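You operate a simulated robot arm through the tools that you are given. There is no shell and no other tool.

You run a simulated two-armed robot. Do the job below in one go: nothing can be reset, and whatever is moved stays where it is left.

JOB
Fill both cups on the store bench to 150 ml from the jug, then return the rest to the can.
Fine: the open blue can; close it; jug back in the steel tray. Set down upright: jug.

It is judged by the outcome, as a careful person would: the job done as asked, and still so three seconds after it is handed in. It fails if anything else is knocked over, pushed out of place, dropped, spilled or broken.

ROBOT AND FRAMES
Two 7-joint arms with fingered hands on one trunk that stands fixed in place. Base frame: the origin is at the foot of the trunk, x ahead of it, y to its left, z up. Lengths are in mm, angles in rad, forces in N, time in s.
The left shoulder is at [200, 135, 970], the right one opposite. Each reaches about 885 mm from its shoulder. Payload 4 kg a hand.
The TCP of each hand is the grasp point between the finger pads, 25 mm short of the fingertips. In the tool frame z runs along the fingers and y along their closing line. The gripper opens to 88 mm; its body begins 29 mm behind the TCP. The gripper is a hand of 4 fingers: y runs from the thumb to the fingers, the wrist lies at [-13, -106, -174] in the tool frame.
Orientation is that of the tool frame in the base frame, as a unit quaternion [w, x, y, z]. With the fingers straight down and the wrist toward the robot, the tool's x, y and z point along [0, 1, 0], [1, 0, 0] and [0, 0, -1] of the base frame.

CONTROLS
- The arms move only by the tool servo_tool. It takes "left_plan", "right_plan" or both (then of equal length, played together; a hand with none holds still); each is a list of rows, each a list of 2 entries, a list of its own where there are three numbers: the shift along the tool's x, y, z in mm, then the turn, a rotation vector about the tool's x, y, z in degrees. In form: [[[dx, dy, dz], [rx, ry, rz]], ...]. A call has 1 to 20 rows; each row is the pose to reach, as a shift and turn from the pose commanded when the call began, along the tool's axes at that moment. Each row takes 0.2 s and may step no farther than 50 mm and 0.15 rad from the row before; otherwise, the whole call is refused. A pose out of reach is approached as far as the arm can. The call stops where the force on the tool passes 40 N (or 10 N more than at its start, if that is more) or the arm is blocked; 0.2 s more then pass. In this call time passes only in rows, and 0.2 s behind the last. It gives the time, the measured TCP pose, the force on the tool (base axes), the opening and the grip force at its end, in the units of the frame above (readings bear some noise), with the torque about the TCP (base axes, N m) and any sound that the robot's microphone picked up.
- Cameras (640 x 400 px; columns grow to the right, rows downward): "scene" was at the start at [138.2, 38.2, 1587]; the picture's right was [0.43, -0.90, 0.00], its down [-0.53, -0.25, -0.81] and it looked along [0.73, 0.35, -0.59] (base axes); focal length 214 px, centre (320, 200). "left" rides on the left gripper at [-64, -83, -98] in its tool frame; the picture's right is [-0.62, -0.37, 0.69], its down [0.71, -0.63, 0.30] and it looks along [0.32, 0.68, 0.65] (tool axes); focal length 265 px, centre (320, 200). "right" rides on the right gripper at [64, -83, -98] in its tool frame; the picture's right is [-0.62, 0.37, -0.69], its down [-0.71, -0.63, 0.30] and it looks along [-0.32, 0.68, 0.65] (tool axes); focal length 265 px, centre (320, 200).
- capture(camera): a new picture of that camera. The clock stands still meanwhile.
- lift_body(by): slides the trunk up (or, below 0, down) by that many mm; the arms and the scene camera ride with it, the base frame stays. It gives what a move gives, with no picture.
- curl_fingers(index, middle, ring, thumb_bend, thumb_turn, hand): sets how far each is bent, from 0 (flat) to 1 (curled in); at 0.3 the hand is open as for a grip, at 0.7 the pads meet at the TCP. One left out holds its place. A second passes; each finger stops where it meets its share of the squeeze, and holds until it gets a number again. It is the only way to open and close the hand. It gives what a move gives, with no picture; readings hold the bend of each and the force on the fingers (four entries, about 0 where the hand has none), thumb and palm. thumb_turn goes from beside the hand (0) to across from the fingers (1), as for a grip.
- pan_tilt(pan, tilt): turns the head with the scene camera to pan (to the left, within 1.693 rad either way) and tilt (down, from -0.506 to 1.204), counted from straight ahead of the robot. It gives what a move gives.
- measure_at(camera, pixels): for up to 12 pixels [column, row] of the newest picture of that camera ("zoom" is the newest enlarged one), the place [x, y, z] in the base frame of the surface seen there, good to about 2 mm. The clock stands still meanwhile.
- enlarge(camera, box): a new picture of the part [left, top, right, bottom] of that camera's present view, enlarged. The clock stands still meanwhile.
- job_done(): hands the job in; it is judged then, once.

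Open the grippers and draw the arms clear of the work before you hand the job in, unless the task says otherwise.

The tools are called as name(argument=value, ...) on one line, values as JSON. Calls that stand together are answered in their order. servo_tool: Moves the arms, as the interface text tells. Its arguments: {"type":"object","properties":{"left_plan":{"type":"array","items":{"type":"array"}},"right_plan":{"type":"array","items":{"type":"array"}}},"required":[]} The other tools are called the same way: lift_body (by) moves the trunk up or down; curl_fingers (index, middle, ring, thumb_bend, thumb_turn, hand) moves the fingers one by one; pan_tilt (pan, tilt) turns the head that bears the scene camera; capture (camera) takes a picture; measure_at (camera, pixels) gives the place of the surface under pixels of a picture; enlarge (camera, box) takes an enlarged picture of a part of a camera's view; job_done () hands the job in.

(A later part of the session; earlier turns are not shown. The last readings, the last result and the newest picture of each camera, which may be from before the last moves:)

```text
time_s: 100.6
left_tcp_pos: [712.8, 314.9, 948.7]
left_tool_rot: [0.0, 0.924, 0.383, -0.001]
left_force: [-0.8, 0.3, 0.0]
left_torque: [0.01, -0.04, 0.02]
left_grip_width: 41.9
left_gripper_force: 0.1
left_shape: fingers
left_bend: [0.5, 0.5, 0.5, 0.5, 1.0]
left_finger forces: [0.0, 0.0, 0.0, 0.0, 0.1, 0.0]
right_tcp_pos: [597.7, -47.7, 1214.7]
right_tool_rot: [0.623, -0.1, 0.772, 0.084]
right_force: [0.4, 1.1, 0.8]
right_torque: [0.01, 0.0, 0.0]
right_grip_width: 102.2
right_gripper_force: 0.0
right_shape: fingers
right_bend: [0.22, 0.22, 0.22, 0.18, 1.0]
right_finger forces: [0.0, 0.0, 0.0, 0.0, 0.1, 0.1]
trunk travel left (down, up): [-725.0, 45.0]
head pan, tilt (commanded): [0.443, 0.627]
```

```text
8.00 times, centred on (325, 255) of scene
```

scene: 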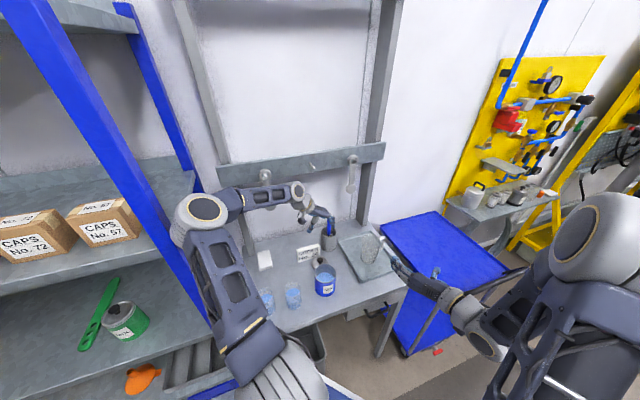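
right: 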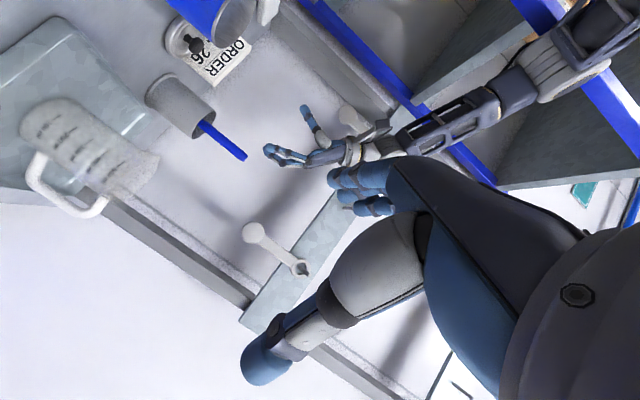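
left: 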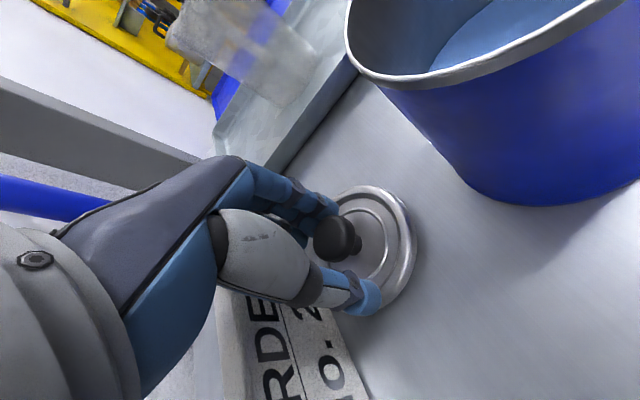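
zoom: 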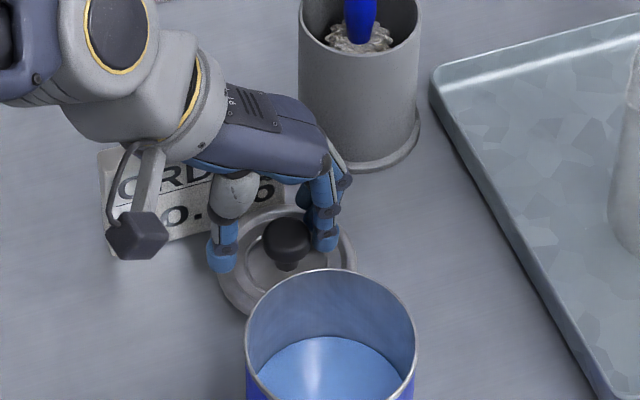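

The knob lies between thumb and fingers but 6 mm toward the fingers. I shift the hand to centre on it and lower 3 mm more.

servo_tool(left_plan=[[[-1.6, 3.2, 0], [0, 0, 0]], [[-3.3, 6.4, 1], [0, 0, 0]], [[-3.3, 6.4, 3], [0, 0, 0]], [[-3.3, 6.4, 3], [0, 0, 0]], [[-3.3, 6.4, 3], [0, 0, 0]]])

capture(camera="left")

enlarge(camera="scene", box=[300, 230, 350, 280])

```text
time_s: 101.8
left_tcp_pos: [714.9, 306.4, 947.2]
left_tool_rot: [0.0, 0.924, 0.383, 0.0]
left_force: [-0.7, -0.6, 0.6]
left_torque: [-0.03, 0.03, -0.02]
left_grip_width: 42.2
left_gripper_force: 0.0
left_shape: fingers
left_bend: [0.5, 0.5, 0.5, 0.5, 1.0]
left_finger forces: [0.1, 0.0, 0.1, 0.0, 0.1, 0.1]
right_tcp_pos: [595.8, -46.7, 1216.1]
right_tool_rot: [0.623, -0.1, 0.771, 0.084]
right_force: [-0.1, 0.2, -0.5]
right_torque: [0.02, 0.01, -0.03]
right_grip_width: 101.9
right_gripper_force: 0.0
right_shape: fingers
right_bend: [0.22, 0.22, 0.22, 0.18, 1.0]
right_finger forces: [0.0, 0.1, 0.1, 0.0, 0.1, 0.0]
trunk travel left (down, up): [-725.0, 45.0]
head pan, tilt (commanded): [0.443, 0.627]
```

```text
taken
```

left: 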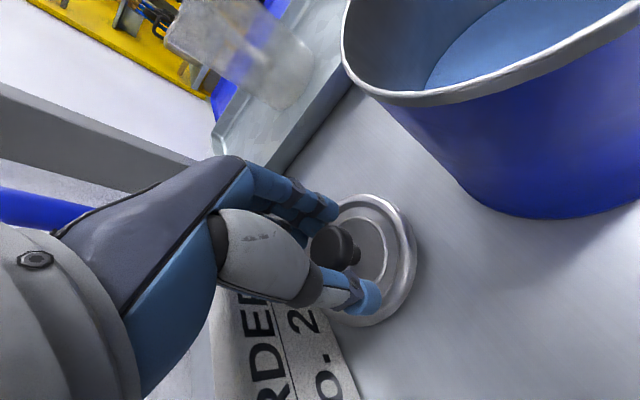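

```text
8.00 times, centred on (325, 255) of scene
```

zoom: 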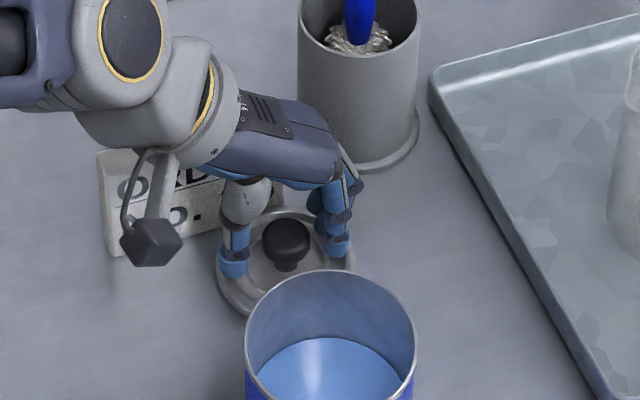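

The knob is centred between thumb and fingertips. I lower 3 mm more and close gently on the knob.

servo_tool(left_plan=[[[1, 0, 1.5], [0, 0, 0]], [[1, 0, 3], [0, 0, 0]], [[1, 0, 3], [0, 0, 0]]])

curl_fingers(hand="left", index=0.6, middle=0.6, ring=0.6, thumb_bend=0.6)

capture(camera="left")

enlarge(camera="scene", box=[300, 230, 350, 280])

```text
time_s: 102.6
left_tcp_pos: [714.8, 309.7, 944.9]
left_tool_rot: [-0.001, 0.924, 0.383, 0.0]
left_force: [-0.2, -0.8, -0.1]
left_torque: [0.0, 0.03, 0.01]
left_grip_width: 41.9
left_gripper_force: 0.2
left_shape: fingers
left_bend: [0.5, 0.5, 0.5, 0.5, 1.0]
left_finger forces: [0.0, 0.0, 0.0, 0.1, 0.1, 0.0]
right_tcp_pos: [597.2, -46.8, 1217.0]
right_tool_rot: [0.623, -0.1, 0.771, 0.085]
right_force: [0.0, 0.7, -0.5]
right_torque: [0.05, 0.03, -0.01]
right_grip_width: 102.1
right_gripper_force: 0.0
right_shape: fingers
right_bend: [0.22, 0.22, 0.22, 0.18, 1.0]
right_finger forces: [0.0, 0.0, 0.0, 0.0, 0.0, 0.0]
trunk travel left (down, up): [-725.0, 45.0]
head pan, tilt (commanded): [0.443, 0.627]
```

```text
time_s: 103.6
left_tcp_pos: [715.3, 309.4, 945.2]
left_tool_rot: [0.0, 0.924, 0.383, 0.0]
left_force: [-0.1, 0.0, 0.5]
left_torque: [-0.02, 0.0, -0.02]
left_grip_width: 22.0
left_gripper_force: 1.0
left_shape: fingers
left_bend: [0.59, 0.59, 0.6, 0.59, 1.0]
left_finger forces: [0.4, 0.3, 0.0, 0.0, 0.8, 0.0]
right_tcp_pos: [595.8, -47.8, 1216.8]
right_tool_rot: [0.623, -0.1, 0.771, 0.085]
right_force: [0.0, -0.8, 0.6]
right_torque: [-0.01, 0.01, -0.02]
right_grip_width: 102.2
right_gripper_force: 0.0
right_shape: fingers
right_bend: [0.22, 0.22, 0.22, 0.18, 1.0]
right_finger forces: [0.1, 0.1, 0.1, 0.1, 0.0, 0.1]
trunk travel left (down, up): [-725.0, 45.0]
head pan, tilt (commanded): [0.443, 0.627]
```

```text
taken
```

left: 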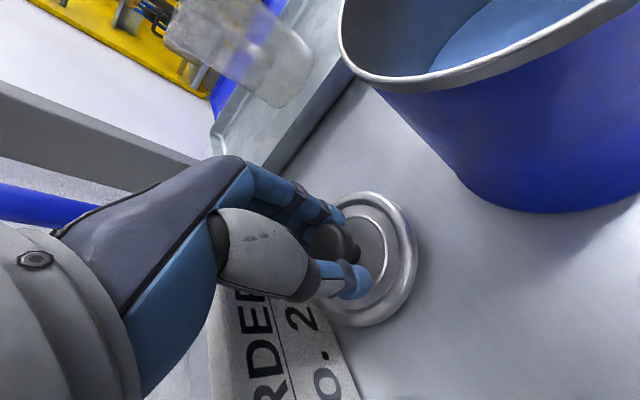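

```text
8.00 times, centred on (325, 255) of scene
```

zoom: 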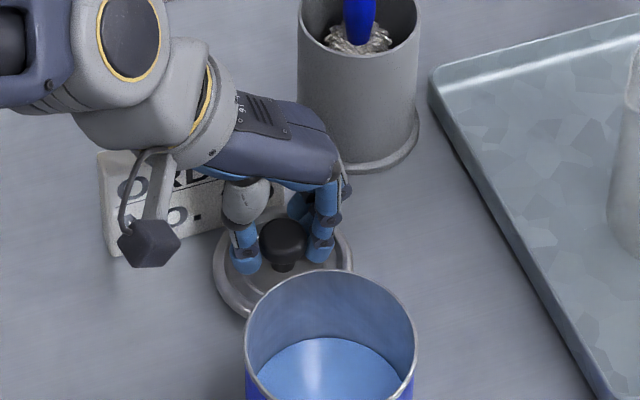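

Light contact on the knob with index, middle and thumb. I squeeze more firmly.

curl_fingers(hand="left", index=0.72, middle=0.72, ring=0.7, thumb_bend=0.74)

capture(camera="left")

enlarge(camera="scene", box=[300, 230, 350, 280])

```text
time_s: 104.6
left_tcp_pos: [715.8, 310.3, 945.8]
left_tool_rot: [0.0, 0.924, 0.382, -0.001]
left_force: [0.7, 0.0, 2.1]
left_torque: [0.01, 0.04, 0.01]
left_grip_width: 16.5
left_gripper_force: 11.7
left_shape: fingers
left_bend: [0.71, 0.65, 0.7, 0.6, 1.0]
left_finger forces: [8.7, 4.4, 0.0, 0.0, 10.9, 0.0]
right_tcp_pos: [596.1, -47.4, 1217.0]
right_tool_rot: [0.623, -0.1, 0.771, 0.084]
right_force: [-0.1, 0.3, -0.2]
right_torque: [0.02, 0.01, 0.0]
right_grip_width: 102.1
right_gripper_force: 0.0
right_shape: fingers
right_bend: [0.22, 0.22, 0.22, 0.18, 1.0]
right_finger forces: [0.0, 0.1, 0.1, 0.1, 0.0, 0.0]
trunk travel left (down, up): [-725.0, 45.0]
head pan, tilt (commanded): [0.443, 0.627]
```

```text
taken
```

left: 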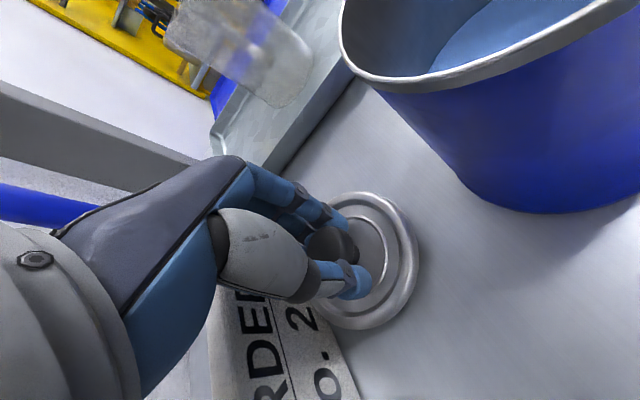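

```text
8.00 times, centred on (325, 255) of scene
```

zoom: 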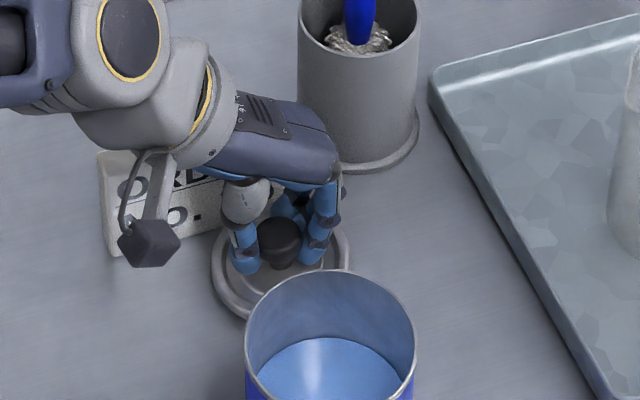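

The knob is held (≈11 N by index, middle and thumb). I lift the lid straight up 25 mm slowly.

servo_tool(left_plan=[[[0, 0, -3], [0, 0, 0]], [[0, 0, -8], [0, 0, 0]], [[0, 0, -14], [0, 0, 0]], [[0, 0, -20], [0, 0, 0]], [[0, 0, -25], [0, 0, 0]], [[0, 0, -25], [0, 0, 0]]])

capture(camera="left")

enlarge(camera="scene", box=[295, 220, 355, 280])

```text
time_s: 106.0
left_tcp_pos: [714.5, 308.0, 969.4]
left_tool_rot: [0.0, 0.924, 0.382, -0.001]
left_force: [-0.1, -0.6, -0.2]
left_torque: [0.01, 0.01, -0.02]
left_grip_width: 16.6
left_gripper_force: 11.8
left_shape: fingers
left_bend: [0.71, 0.66, 0.7, 0.6, 1.0]
left_finger forces: [9.0, 3.8, 0.0, 0.0, 11.3, 0.0]
right_tcp_pos: [598.1, -48.2, 1216.6]
right_tool_rot: [0.623, -0.1, 0.771, 0.084]
right_force: [-0.2, 0.6, -0.5]
right_torque: [-0.02, -0.03, 0.02]
right_grip_width: 102.0
right_gripper_force: 0.1
right_shape: fingers
right_bend: [0.22, 0.22, 0.22, 0.18, 1.0]
right_finger forces: [0.1, 0.0, 0.0, 0.0, 0.0, 0.0]
trunk travel left (down, up): [-725.0, 45.0]
head pan, tilt (commanded): [0.443, 0.627]
```

```text
taken
```

left: 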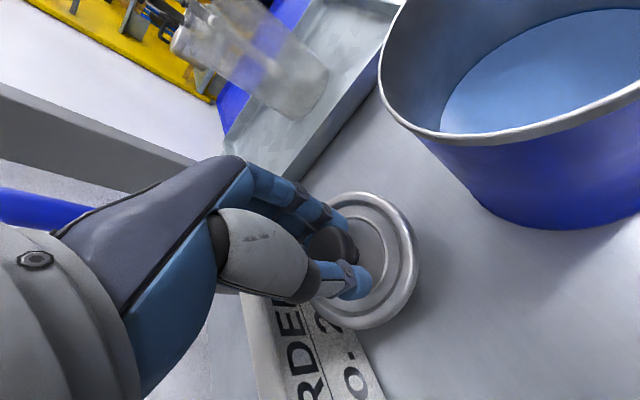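

```text
6.67 times, centred on (325, 250) of scene
```

zoom: 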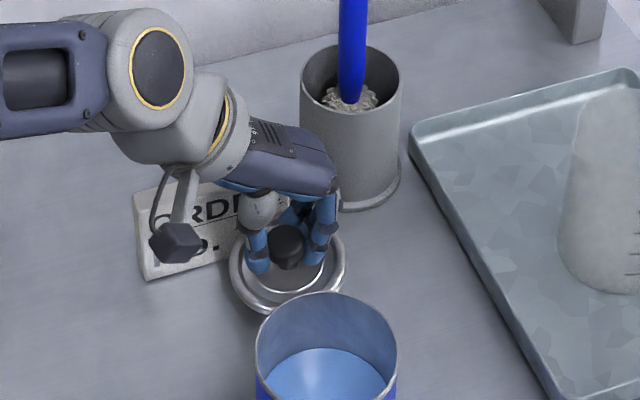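

The lid came up with the hand. I measure its rim to check whether it hangs level.

measure_at(camera="left", pixels=[[412, 250], [405, 285], [385, 315], [370, 326], [400, 215], [375, 198], [355, 194], [390, 250], [375, 240], [340, 322], [408, 235], [360, 250]])

measure_at(camera="scene", pixels=[[316, 262], [320, 266], [330, 267], [340, 265], [344, 260], [346, 255], [318, 258], [321, 258]])

enlarge(camera="scene", box=[305, 240, 345, 270])

measure_at(camera="zoom", pixels=[[125, 190], [140, 230], [170, 265], [220, 275], [270, 260], [300, 220], [305, 190], [130, 165], [285, 245], [150, 215], [290, 200], [215, 255]])

```text
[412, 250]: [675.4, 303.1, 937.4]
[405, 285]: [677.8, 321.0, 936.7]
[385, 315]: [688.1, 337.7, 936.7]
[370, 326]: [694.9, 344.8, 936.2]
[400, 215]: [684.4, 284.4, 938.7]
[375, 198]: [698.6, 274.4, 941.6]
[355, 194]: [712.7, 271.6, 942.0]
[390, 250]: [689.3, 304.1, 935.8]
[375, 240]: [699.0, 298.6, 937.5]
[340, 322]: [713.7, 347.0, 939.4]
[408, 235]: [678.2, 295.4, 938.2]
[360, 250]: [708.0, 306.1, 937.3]
```

```text
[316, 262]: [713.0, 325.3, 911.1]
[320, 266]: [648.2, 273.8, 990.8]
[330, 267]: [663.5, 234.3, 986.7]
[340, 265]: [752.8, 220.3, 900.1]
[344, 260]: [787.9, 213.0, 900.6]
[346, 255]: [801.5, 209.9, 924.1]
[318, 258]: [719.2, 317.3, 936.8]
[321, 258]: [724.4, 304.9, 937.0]
```

```text
13.33 times, centred on (325, 255) of scene
```

zoom: 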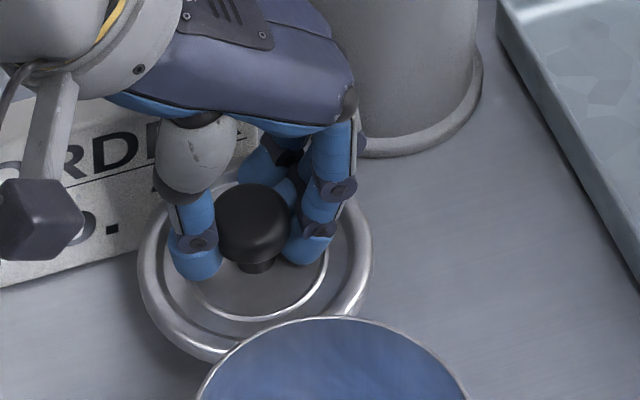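

```text
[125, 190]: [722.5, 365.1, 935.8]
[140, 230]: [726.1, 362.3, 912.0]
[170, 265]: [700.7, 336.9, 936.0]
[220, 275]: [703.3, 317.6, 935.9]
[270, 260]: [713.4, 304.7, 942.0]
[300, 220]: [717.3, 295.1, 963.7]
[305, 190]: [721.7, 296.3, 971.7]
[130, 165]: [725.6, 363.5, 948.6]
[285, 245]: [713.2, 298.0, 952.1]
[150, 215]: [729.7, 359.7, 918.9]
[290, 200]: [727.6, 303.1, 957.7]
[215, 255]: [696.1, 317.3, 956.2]
```

The lid appears slightly tilted (lower toward the robot). I take a finer zoom and more rim measurements to quantify it.

enlarge(camera="left", box=[290, 170, 440, 340])

measure_at(camera="zoom", pixels=[[455, 180], [450, 215], [440, 245], [425, 275], [405, 300], [380, 322], [350, 335], [450, 145], [435, 115], [410, 90], [380, 70], [345, 62]])

measure_at(camera="zoom", pixels=[[432, 190], [428, 220], [415, 250], [400, 275], [375, 300], [345, 312], [425, 150], [405, 120], [380, 98], [350, 87], [390, 200], [380, 160]])

```text
2.35 times, centred on (365, 255) of left
```

zoom: 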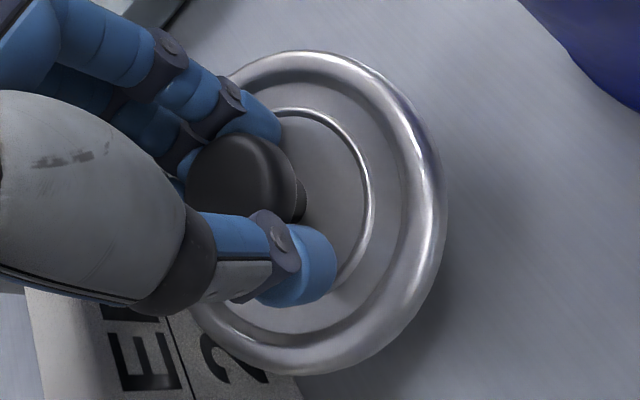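

```text
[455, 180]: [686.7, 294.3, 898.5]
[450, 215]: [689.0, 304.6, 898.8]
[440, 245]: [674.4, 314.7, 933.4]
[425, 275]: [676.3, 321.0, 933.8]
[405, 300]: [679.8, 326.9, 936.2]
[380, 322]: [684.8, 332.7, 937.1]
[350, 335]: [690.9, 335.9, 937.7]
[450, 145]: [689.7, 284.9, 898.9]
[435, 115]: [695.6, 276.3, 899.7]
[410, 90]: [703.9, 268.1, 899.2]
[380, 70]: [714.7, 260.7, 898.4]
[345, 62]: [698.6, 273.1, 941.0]
```

```text
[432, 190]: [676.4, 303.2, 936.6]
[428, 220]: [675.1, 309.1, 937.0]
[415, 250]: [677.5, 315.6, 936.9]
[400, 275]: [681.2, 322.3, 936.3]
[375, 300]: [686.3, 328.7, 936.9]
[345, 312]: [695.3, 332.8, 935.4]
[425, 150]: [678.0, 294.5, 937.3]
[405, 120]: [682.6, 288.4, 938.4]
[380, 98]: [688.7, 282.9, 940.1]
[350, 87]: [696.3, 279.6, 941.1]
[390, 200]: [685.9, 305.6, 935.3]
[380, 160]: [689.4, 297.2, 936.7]
```

The lid is about 6° low on the thumb side. I lift it to z≈1070 and tilt the hand 6° to level it.

servo_tool(left_plan=[[[0, 0, -12], [0, 0, 0]], [[0, 0, -30], [1, -0.2, 0]], [[0, 0, -50], [2.3, -0.5, 0]], [[0, 0, -70], [3.7, -0.8, 0]], [[0, 0, -88], [5, -1.1, 0]], [[0, 0, -100], [6.2, -1.4, 0]], [[0, 0, -100], [6.2, -1.4, 0]]])

enlarge(camera="left", box=[290, 170, 440, 340])

measure_at(camera="zoom", pixels=[[432, 190], [428, 220], [415, 250], [400, 275], [375, 300], [345, 312], [425, 150], [405, 120], [380, 98], [350, 87], [440, 200], [345, 62]])

capture(camera="scene")

```text
time_s: 107.6
left_tcp_pos: [714.9, 310.4, 1069.6]
left_tool_rot: [-0.045, 0.922, 0.382, -0.032]
left_force: [-0.2, -0.9, -0.5]
left_torque: [-0.01, 0.0, -0.02]
left_grip_width: 16.6
left_gripper_force: 12.5
left_shape: fingers
left_bend: [0.71, 0.66, 0.7, 0.6, 1.0]
left_finger forces: [9.9, 3.9, 0.1, 0.1, 11.1, 0.0]
right_tcp_pos: [596.3, -47.1, 1217.3]
right_tool_rot: [0.623, -0.1, 0.771, 0.084]
right_force: [-0.6, 0.1, 0.2]
right_torque: [0.01, -0.02, -0.02]
right_grip_width: 102.2
right_gripper_force: 0.1
right_shape: fingers
right_bend: [0.22, 0.22, 0.22, 0.18, 1.0]
right_finger forces: [0.1, 0.0, 0.1, 0.0, 0.1, 0.0]
trunk travel left (down, up): [-725.0, 45.0]
head pan, tilt (commanded): [0.443, 0.627]
```

```text
2.35 times, centred on (365, 255) of left
```

zoom: 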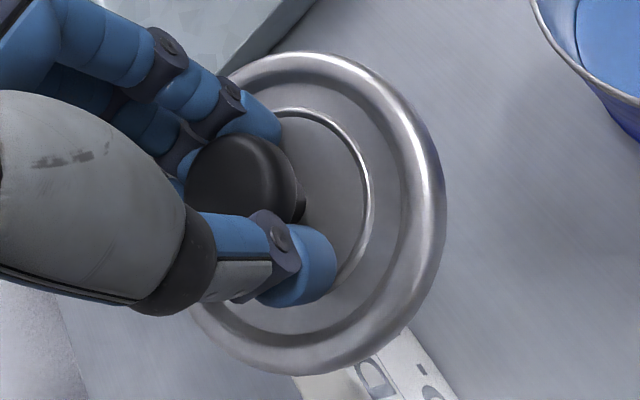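

```text
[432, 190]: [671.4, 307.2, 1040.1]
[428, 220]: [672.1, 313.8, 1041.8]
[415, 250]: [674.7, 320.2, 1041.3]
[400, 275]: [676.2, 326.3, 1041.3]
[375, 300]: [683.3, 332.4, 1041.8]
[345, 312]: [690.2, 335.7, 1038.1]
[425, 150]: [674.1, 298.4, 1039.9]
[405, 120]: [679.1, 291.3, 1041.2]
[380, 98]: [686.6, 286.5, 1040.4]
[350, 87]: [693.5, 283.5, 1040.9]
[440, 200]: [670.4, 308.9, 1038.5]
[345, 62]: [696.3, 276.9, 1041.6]
```

```text
taken
```

scene: 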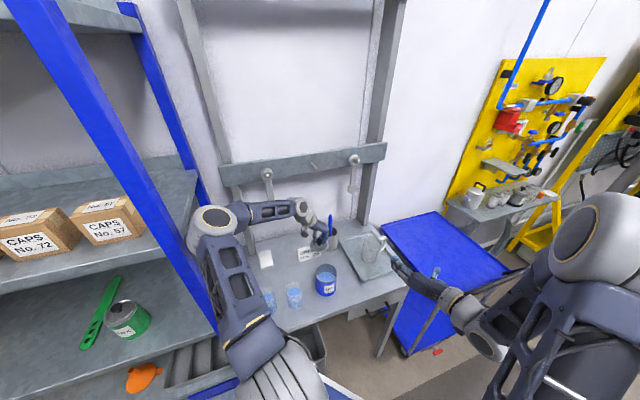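

The lid is now level (rim z≈1040–1042 all round), its centre ≈(712,313). I refine the can's rim centre before placing.

enlarge(camera="scene", box=[305, 255, 345, 300])

measure_at(camera="zoom", pixels=[[212, 115], [220, 140], [245, 160], [280, 172], [320, 170], [360, 150], [375, 125], [378, 105], [215, 95], [235, 70], [300, 50], [350, 65]])

enlarge(camera="left", box=[400, 60, 640, 260])

```text
8.89 times, centred on (325, 278) of scene
```

zoom: 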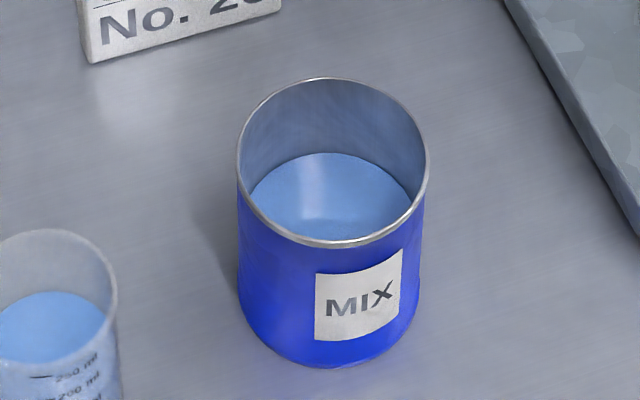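

```text
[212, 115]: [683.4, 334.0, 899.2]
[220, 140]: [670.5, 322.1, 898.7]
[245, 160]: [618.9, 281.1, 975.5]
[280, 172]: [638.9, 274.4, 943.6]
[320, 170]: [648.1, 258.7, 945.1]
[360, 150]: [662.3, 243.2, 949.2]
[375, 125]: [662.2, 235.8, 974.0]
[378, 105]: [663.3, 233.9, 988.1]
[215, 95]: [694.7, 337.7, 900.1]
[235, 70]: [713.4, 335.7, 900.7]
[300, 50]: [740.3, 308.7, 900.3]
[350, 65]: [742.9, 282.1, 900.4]
```

```text
2.00 times, centred on (520, 160) of left
```

zoom: 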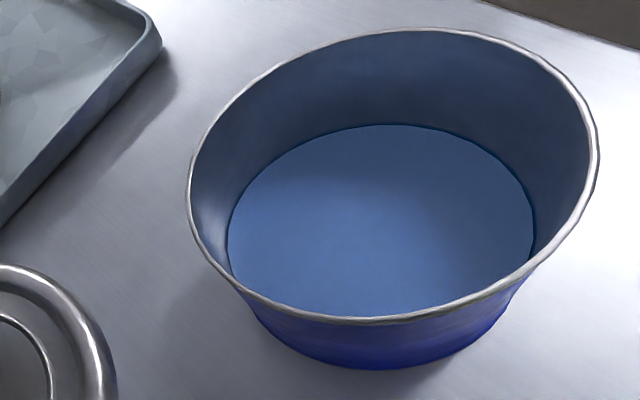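

I measure the can rim from this close left-camera zoom.

measure_at(camera="zoom", pixels=[[189, 185], [195, 225], [240, 288], [300, 313], [370, 320], [450, 306], [530, 265], [580, 210], [596, 160], [560, 85], [420, 30], [250, 82]])

```text
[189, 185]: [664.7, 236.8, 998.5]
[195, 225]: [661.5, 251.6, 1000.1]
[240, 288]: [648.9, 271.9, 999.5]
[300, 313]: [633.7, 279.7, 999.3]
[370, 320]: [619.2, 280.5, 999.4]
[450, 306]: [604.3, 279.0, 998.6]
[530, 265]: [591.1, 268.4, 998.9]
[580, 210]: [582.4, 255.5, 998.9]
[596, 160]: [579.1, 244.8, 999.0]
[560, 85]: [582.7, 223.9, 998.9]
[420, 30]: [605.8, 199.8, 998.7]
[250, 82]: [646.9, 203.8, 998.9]
```

Can centre (621.8,238.5), rim z≈999, radius 42.7. I carry the lid level across to above the can.

servo_tool(left_plan=[[[-5, -0.4, 0.2], [0, 0, 0]], [[-17, -1.5, 0.6], [0, 0, 0]], [[-34, -3, 1.2], [0, 0, 0]], [[-52, -4.7, 1.8], [0, 0, 0]], [[-70, -6.3, 2.4], [0, 0, 0]], [[-88, -7.9, 3], [0, 0, 0]], [[-103, -9.3, 3.5], [0, 0, 0]], [[-113, -10.2, 3.9], [0, 0, 0]], [[-116.5, -10.5, 4], [0, 0, 0]], [[-116.5, -10.5, 4], [0, 0, 0]]])

capture(camera="left")

enlarge(camera="scene", box=[280, 220, 370, 310])

```text
time_s: 109.8
left_tcp_pos: [631.4, 220.8, 1065.8]
left_tool_rot: [-0.046, 0.928, 0.369, -0.037]
left_force: [0.3, -0.1, -0.1]
left_torque: [0.02, -0.02, 0.02]
left_grip_width: 16.3
left_gripper_force: 12.2
left_shape: fingers
left_bend: [0.71, 0.66, 0.7, 0.6, 1.0]
left_finger forces: [9.4, 4.2, 0.1, 0.0, 10.8, 0.1]
right_tcp_pos: [604.6, -51.1, 1212.5]
right_tool_rot: [0.62, -0.099, 0.774, 0.085]
right_force: [0.5, -0.1, 0.9]
right_torque: [0.02, 0.0, 0.02]
right_grip_width: 102.2
right_gripper_force: 0.0
right_shape: fingers
right_bend: [0.22, 0.22, 0.22, 0.18, 1.0]
right_finger forces: [0.0, 0.0, 0.0, 0.0, 0.1, 0.1]
trunk travel left (down, up): [-725.0, 45.0]
head pan, tilt (commanded): [0.443, 0.627]
```

```text
taken
```

left: 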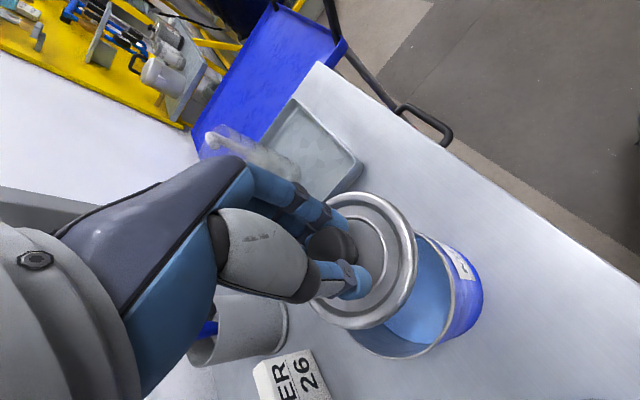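

```text
4.44 times, centred on (325, 265) of scene
```

zoom: 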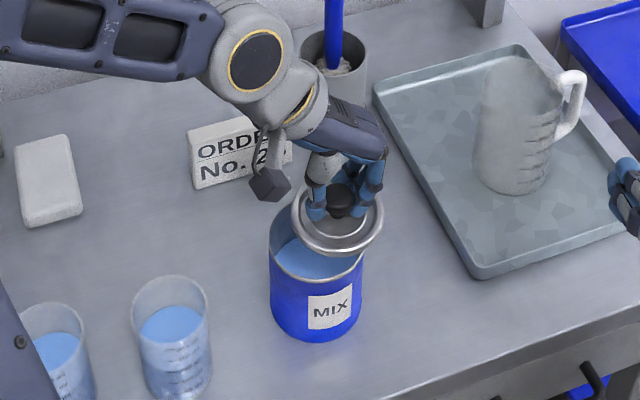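

The left hand overshot and the right arm's reading shifted by ~8 mm, hinting the arms touch. I look at the scene.

capture(camera="scene")

capture(camera="right")

measure_at(camera="scene", pixels=[[215, 230], [230, 300], [250, 350], [280, 380], [320, 390], [260, 380], [560, 250], [520, 350], [560, 360], [240, 330], [300, 360], [600, 240]])

```text
taken
```

scene: 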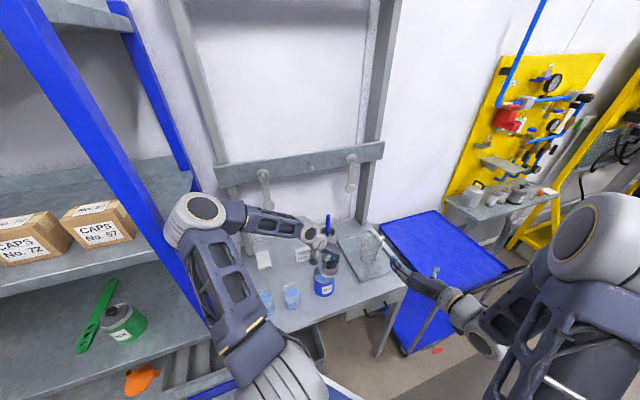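

```text
taken
```

right: 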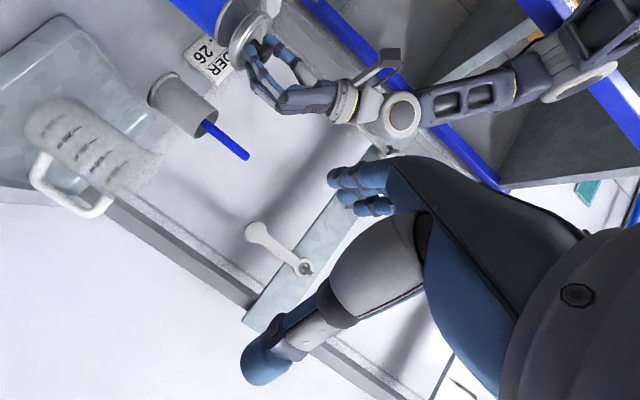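

```text
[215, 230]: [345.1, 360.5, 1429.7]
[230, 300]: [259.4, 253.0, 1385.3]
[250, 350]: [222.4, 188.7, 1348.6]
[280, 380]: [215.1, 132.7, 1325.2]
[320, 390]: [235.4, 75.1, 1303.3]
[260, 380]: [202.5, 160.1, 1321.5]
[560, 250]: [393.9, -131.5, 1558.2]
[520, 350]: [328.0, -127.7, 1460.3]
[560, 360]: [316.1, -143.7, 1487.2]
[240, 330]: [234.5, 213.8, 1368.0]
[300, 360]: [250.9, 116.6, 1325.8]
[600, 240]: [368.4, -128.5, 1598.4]
```

The arms are not touching; the offsets are posture-dependent servo errors. I correct the left hand by (−6,+15) mm toward the target and re-check.

servo_tool(left_plan=[[[1.5, -4, 0.4], [0, 0, 0]], [[3.5, -9, 0.9], [0, 0, 0]], [[5.5, -15, 1.5], [0, 0, 0]], [[5.5, -15, 1.5], [0, 0, 0]], [[5.5, -15, 1.5], [0, 0, 0]]])

capture(camera="left")

enlarge(camera="scene", box=[300, 240, 350, 300])

```text
time_s: 111.2
left_tcp_pos: [613.5, 208.2, 1064.1]
left_tool_rot: [-0.043, 0.942, 0.331, -0.035]
left_force: [0.3, 0.4, -1.1]
left_torque: [-0.01, -0.01, 0.01]
left_grip_width: 15.7
left_gripper_force: 12.9
left_shape: fingers
left_bend: [0.71, 0.66, 0.7, 0.61, 1.0]
left_finger forces: [10.7, 4.5, 0.0, 0.0, 10.7, 0.0]
right_tcp_pos: [624.2, -39.0, 1209.5]
right_tool_rot: [0.606, -0.138, 0.773, 0.125]
right_force: [0.4, 1.5, 0.1]
right_torque: [0.0, -0.03, -0.04]
right_grip_width: 102.1
right_gripper_force: 0.0
right_shape: fingers
right_bend: [0.22, 0.22, 0.22, 0.18, 1.0]
right_finger forces: [0.0, 0.0, 0.0, 0.0, 0.1, 0.1]
trunk travel left (down, up): [-725.0, 45.0]
head pan, tilt (commanded): [0.443, 0.627]
stopped in row 5 (left hand): the arm was blocked; the commanded pose is now the measured one
```

```text
taken
```

left: 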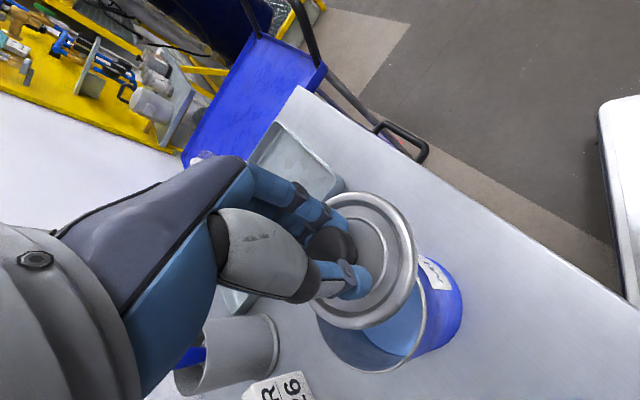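

```text
6.67 times, centred on (325, 270) of scene
```

zoom: 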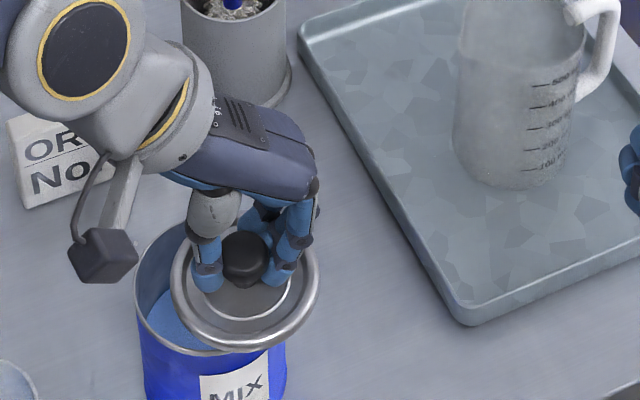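

The left arm is blocked and the right arm is being pushed, so there is real contact somewhere near the shoulders. I tilt the head down to see it.

pan_tilt(pan=0.0, tilt=1.2)

capture(camera="scene")

```text
time_s: 112.2
left_tcp_pos: [598.0, 252.2, 1064.1]
left_tool_rot: [-0.048, 0.922, 0.381, -0.04]
left_force: [-3.0, 1.3, -0.3]
left_torque: [-0.13, -0.19, 0.06]
left_grip_width: 16.1
left_gripper_force: 13.1
left_shape: fingers
left_bend: [0.71, 0.66, 0.7, 0.61, 1.0]
left_finger forces: [11.8, 5.1, 0.1, 0.0, 10.5, 0.0]
right_tcp_pos: [653.7, -43.3, 1213.4]
right_tool_rot: [0.608, -0.165, 0.764, 0.141]
right_force: [0.1, -0.4, -0.3]
right_torque: [-0.01, -0.02, -0.01]
right_grip_width: 102.6
right_gripper_force: 0.1
right_shape: fingers
right_bend: [0.22, 0.22, 0.22, 0.18, 1.0]
right_finger forces: [0.0, 0.0, 0.0, 0.1, 0.0, 0.0]
trunk travel left (down, up): [-725.0, 45.0]
head pan, tilt (commanded): [0.0, 1.201]
```

```text
taken
```

scene: 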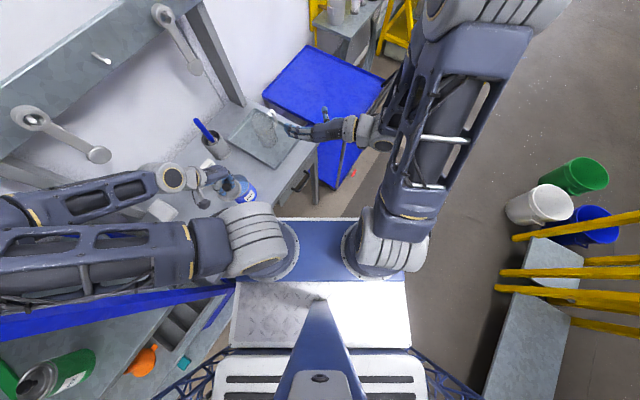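

The left elbow is far out to the left near the blue rack post, which may be what blocks it. I measure the elbow and post positions here.

measure_at(camera="scene", pixels=[[20, 210], [60, 195], [110, 190], [160, 175], [195, 180], [230, 185], [100, 300], [200, 295], [40, 310], [60, 250], [10, 250], [240, 190]])

capture(camera="left")

pan_tilt(pan=0.75, tilt=0.75)

capture(camera="scene")

```text
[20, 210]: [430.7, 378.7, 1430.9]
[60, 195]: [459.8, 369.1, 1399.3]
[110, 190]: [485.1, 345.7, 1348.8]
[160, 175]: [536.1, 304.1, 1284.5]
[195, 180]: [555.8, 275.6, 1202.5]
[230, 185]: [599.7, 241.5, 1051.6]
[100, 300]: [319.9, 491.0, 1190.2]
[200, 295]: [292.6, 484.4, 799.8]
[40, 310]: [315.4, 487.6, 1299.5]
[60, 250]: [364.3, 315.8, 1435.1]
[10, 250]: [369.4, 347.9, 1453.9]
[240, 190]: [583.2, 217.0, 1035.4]
```

```text
taken
```

left: 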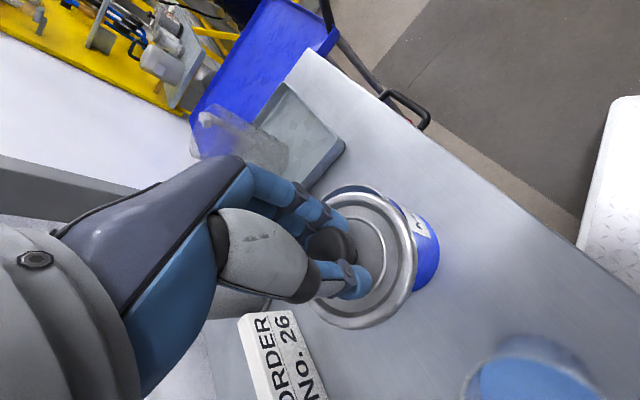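

```text
time_s: 113.3
left_tcp_pos: [585.2, 244.1, 1076.9]
left_tool_rot: [-0.055, 0.926, 0.372, -0.025]
left_force: [-0.3, 1.0, -0.9]
left_torque: [-0.04, -0.03, 0.01]
left_grip_width: 15.9
left_gripper_force: 14.0
left_shape: fingers
left_bend: [0.71, 0.66, 0.7, 0.61, 1.0]
left_finger forces: [12.3, 5.2, 0.1, 0.0, 10.3, 0.0]
right_tcp_pos: [605.2, -51.0, 1225.4]
right_tool_rot: [0.63, -0.133, 0.758, 0.104]
right_force: [-0.6, 0.9, -0.4]
right_torque: [-0.02, 0.04, -0.05]
right_grip_width: 102.2
right_gripper_force: 0.0
right_shape: fingers
right_bend: [0.22, 0.22, 0.22, 0.18, 1.0]
right_finger forces: [0.0, 0.0, 0.0, 0.0, 0.1, 0.1]
trunk travel left (down, up): [-725.0, 45.0]
head pan, tilt (commanded): [0.75, 0.75]
```

```text
taken
```

scene: 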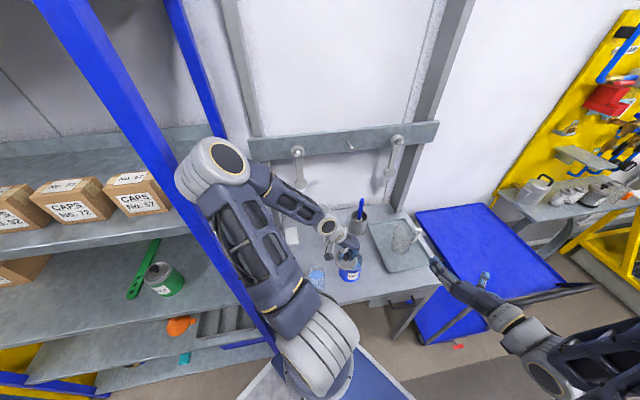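

Both arms' readings wander although nothing visibly touches. I issue a short hold for both to see whether they settle.

servo_tool(left_plan=[[[0, 0, 0], [0, 0, 0]], [[0, 0, 0], [0, 0, 0]]], right_plan=[[[0, 0, 0], [0, 0, 0]], [[0, 0, 0], [0, 0, 0]]])

servo_tool(left_plan=[[[0, 0, 0], [0, 0, 0]]])

```text
time_s: 113.6
left_tcp_pos: [550.4, 253.7, 1069.9]
left_tool_rot: [-0.045, 0.913, 0.402, -0.045]
left_force: [-5.9, 17.7, -1.0]
left_torque: [-1.2, -0.44, 0.09]
left_grip_width: 15.3
left_gripper_force: 13.4
left_shape: fingers
left_bend: [0.71, 0.67, 0.7, 0.61, 1.0]
left_finger forces: [10.2, 5.7, 0.1, 0.0, 10.7, 0.1]
right_tcp_pos: [625.9, -46.6, 1215.3]
right_tool_rot: [0.59, -0.214, 0.755, 0.187]
right_force: [4.2, -2.9, -2.1]
right_torque: [0.14, 0.04, 0.37]
right_grip_width: 102.4
right_gripper_force: 0.1
right_shape: fingers
right_bend: [0.22, 0.22, 0.22, 0.18, 1.0]
right_finger forces: [0.0, 0.0, 0.0, 0.0, 0.0, 0.0]
trunk travel left (down, up): [-725.0, 45.0]
head pan, tilt (commanded): [0.75, 0.75]
stopped in row 1 (left hand): the arm was blocked; the commanded pose is now the measured one
```

```text
time_s: 113.9
left_tcp_pos: [274.8, 391.0, 1072.4]
left_tool_rot: [0.015, 0.865, 0.499, -0.045]
left_force: [0.0, 2.5, 2.0]
left_torque: [-0.1, 0.01, 0.06]
left_grip_width: 14.8
left_gripper_force: 11.9
left_shape: fingers
left_bend: [0.71, 0.67, 0.7, 0.62, 1.0]
left_finger forces: [8.2, 4.6, 0.0, 0.0, 10.6, 0.0]
right_tcp_pos: [450.2, 105.6, 1236.0]
right_tool_rot: [0.556, -0.366, 0.688, 0.289]
right_force: [-1.7, -0.6, 3.0]
right_torque: [-0.25, 0.02, -0.13]
right_grip_width: 102.3
right_gripper_force: 0.1
right_shape: fingers
right_bend: [0.22, 0.22, 0.22, 0.18, 1.0]
right_finger forces: [0.0, 0.0, 0.0, 0.1, 0.0, 0.0]
trunk travel left (down, up): [-725.0, 45.0]
head pan, tilt (commanded): [0.75, 0.75]
stopped in row 1 (left hand): the arm was blocked; the commanded pose is now the measured one
```

Both arms jumped strongly. I stop and look at the scene before anything else.

capture(camera="scene")

capture(camera="left")

capture(camera="right")

```text
taken
```

scene: 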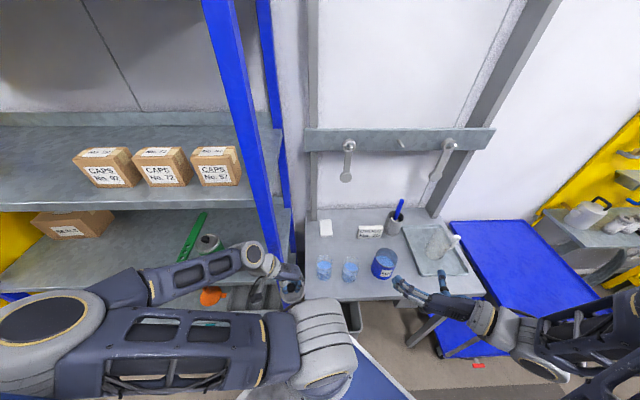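

```text
taken
```

left: 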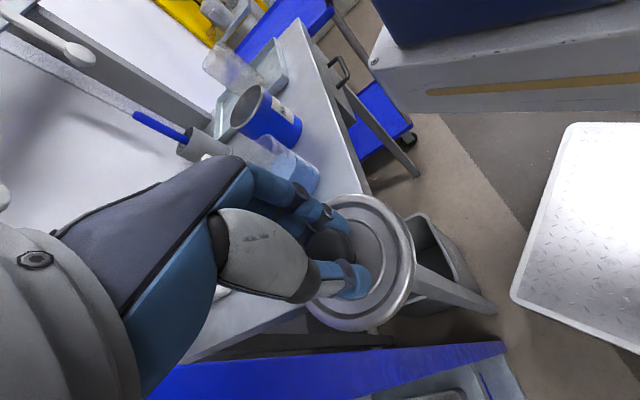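

```text
taken
```

right: 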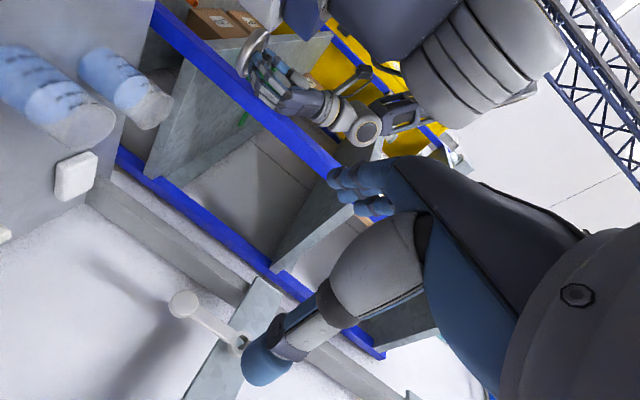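

The camera view itself seems turned relative to its commanded pan, so I need to see whether things are still moving. I hold briefly and read again.

servo_tool(right_plan=[[[0, 0, 0], [0, 0, 0]]])

capture(camera="scene")

measure_at(camera="scene", pixels=[[325, 255], [350, 260], [384, 258], [430, 245], [40, 330], [320, 350], [280, 285], [260, 260], [450, 300], [560, 360], [300, 270], [200, 270]])

```text
time_s: 114.3
left_tcp_pos: [389.1, 286.2, 1072.4]
left_tool_rot: [0.007, 0.884, 0.461, -0.083]
left_force: [0.9, -3.6, 1.4]
left_torque: [0.24, 0.08, -0.03]
left_grip_width: 14.7
left_gripper_force: 11.6
left_shape: fingers
left_bend: [0.71, 0.67, 0.7, 0.62, 1.0]
left_finger forces: [7.9, 5.1, 0.1, 0.1, 10.3, 0.1]
right_tcp_pos: [510.4, -52.1, 1224.9]
right_tool_rot: [0.578, -0.3, 0.716, 0.25]
right_force: [2.9, -2.7, -1.8]
right_torque: [0.2, 0.03, 0.25]
right_grip_width: 102.4
right_gripper_force: 0.0
right_shape: fingers
right_bend: [0.22, 0.22, 0.22, 0.18, 1.0]
right_finger forces: [0.1, 0.1, 0.1, 0.1, 0.0, 0.0]
trunk travel left (down, up): [-725.0, 45.0]
head pan, tilt (commanded): [0.75, 0.75]
stopped in row 1 (right hand): the arm was blocked; the commanded pose is now the measured one
```

```text
taken
```

scene: 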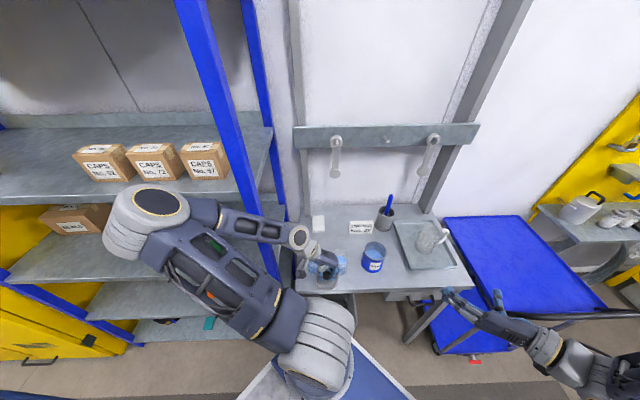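

```text
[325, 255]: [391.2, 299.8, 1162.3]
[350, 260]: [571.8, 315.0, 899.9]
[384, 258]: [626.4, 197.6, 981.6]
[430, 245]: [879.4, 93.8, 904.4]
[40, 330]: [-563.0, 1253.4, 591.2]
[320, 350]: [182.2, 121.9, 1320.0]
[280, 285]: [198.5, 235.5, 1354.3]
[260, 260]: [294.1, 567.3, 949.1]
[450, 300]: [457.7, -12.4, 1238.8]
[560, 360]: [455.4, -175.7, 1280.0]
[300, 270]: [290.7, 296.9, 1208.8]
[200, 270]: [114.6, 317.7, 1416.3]
```

The can and tray are still in place. I check whether the arms have settled with another short hold of both.

servo_tool(left_plan=[[[0, 0, 0], [0, 0, 0]]], right_plan=[[[0, 0, 0], [0, 0, 0]]])

capture(camera="scene")

```text
time_s: 114.7
left_tcp_pos: [353.7, 306.3, 1074.7]
left_tool_rot: [-0.001, 0.873, 0.484, -0.062]
left_force: [0.6, -0.3, -0.1]
left_torque: [-0.03, 0.0, -0.02]
left_grip_width: 14.7
left_gripper_force: 11.5
left_shape: fingers
left_bend: [0.71, 0.67, 0.7, 0.62, 1.0]
left_finger forces: [7.9, 5.0, 0.1, 0.1, 10.2, 0.0]
right_tcp_pos: [492.6, -2.5, 1229.6]
right_tool_rot: [0.574, -0.317, 0.709, 0.259]
right_force: [0.3, 0.1, 0.6]
right_torque: [0.0, 0.01, 0.01]
right_grip_width: 102.5
right_gripper_force: 0.0
right_shape: fingers
right_bend: [0.22, 0.22, 0.22, 0.18, 1.0]
right_finger forces: [0.1, 0.0, 0.0, 0.0, 0.1, 0.0]
trunk travel left (down, up): [-725.0, 45.0]
head pan, tilt (commanded): [0.75, 0.75]
```

```text
taken
```

scene: 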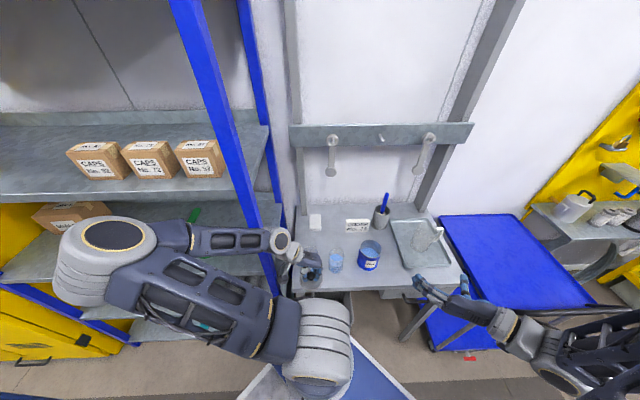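

Readings are calm now with no contact force. I check the bench objects closely for any damage.

enlarge(camera="scene", box=[280, 180, 480, 310])

capture(camera="left")

```text
3.08 times, centred on (380, 245) of scene
```

zoom: 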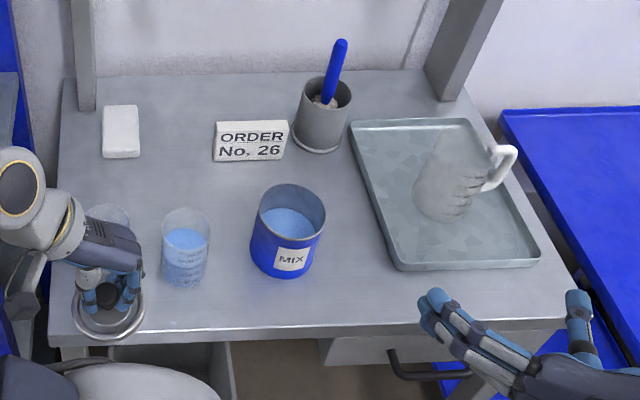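

```text
taken
```

left: 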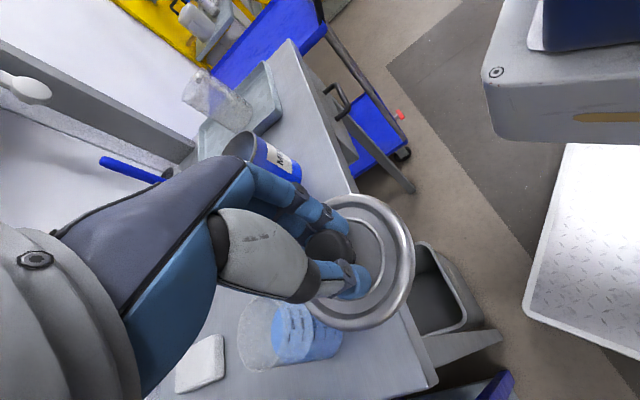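

Everything on the bench is intact and the lid is still held. I hold both arms a little longer to confirm they are stable.

servo_tool(left_plan=[[[0, 0, 0], [0, 0, 0]], [[0, 0, 0], [0, 0, 0]], [[0, 0, 0], [0, 0, 0]]], right_plan=[[[0, 0, 0], [0, 0, 0]], [[0, 0, 0], [0, 0, 0]], [[0, 0, 0], [0, 0, 0]]])

capture(camera="scene")

```text
time_s: 115.5
left_tcp_pos: [354.6, 305.3, 1074.7]
left_tool_rot: [0.0, 0.873, 0.484, -0.062]
left_force: [-0.7, -0.4, -0.7]
left_torque: [0.01, 0.01, 0.01]
left_grip_width: 14.5
left_gripper_force: 11.8
left_shape: fingers
left_bend: [0.71, 0.67, 0.7, 0.62, 1.0]
left_finger forces: [7.9, 5.2, 0.1, 0.1, 10.2, 0.0]
right_tcp_pos: [491.3, -3.8, 1230.7]
right_tool_rot: [0.575, -0.313, 0.71, 0.257]
right_force: [-0.1, -0.9, -0.1]
right_torque: [0.03, 0.01, 0.02]
right_grip_width: 102.4
right_gripper_force: 0.1
right_shape: fingers
right_bend: [0.22, 0.22, 0.22, 0.18, 1.0]
right_finger forces: [0.0, 0.1, 0.0, 0.0, 0.0, 0.1]
trunk travel left (down, up): [-725.0, 45.0]
head pan, tilt (commanded): [0.75, 0.75]
```

```text
taken
```

scene: 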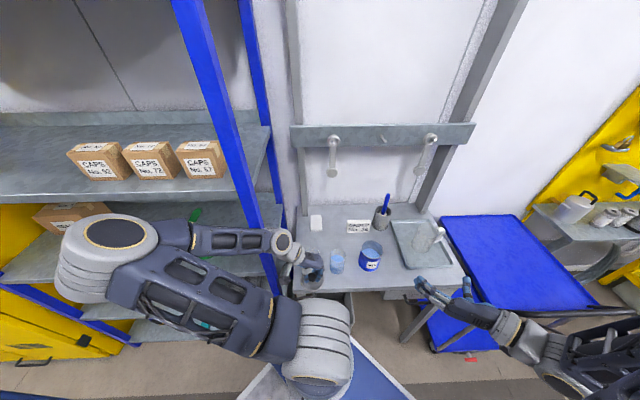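

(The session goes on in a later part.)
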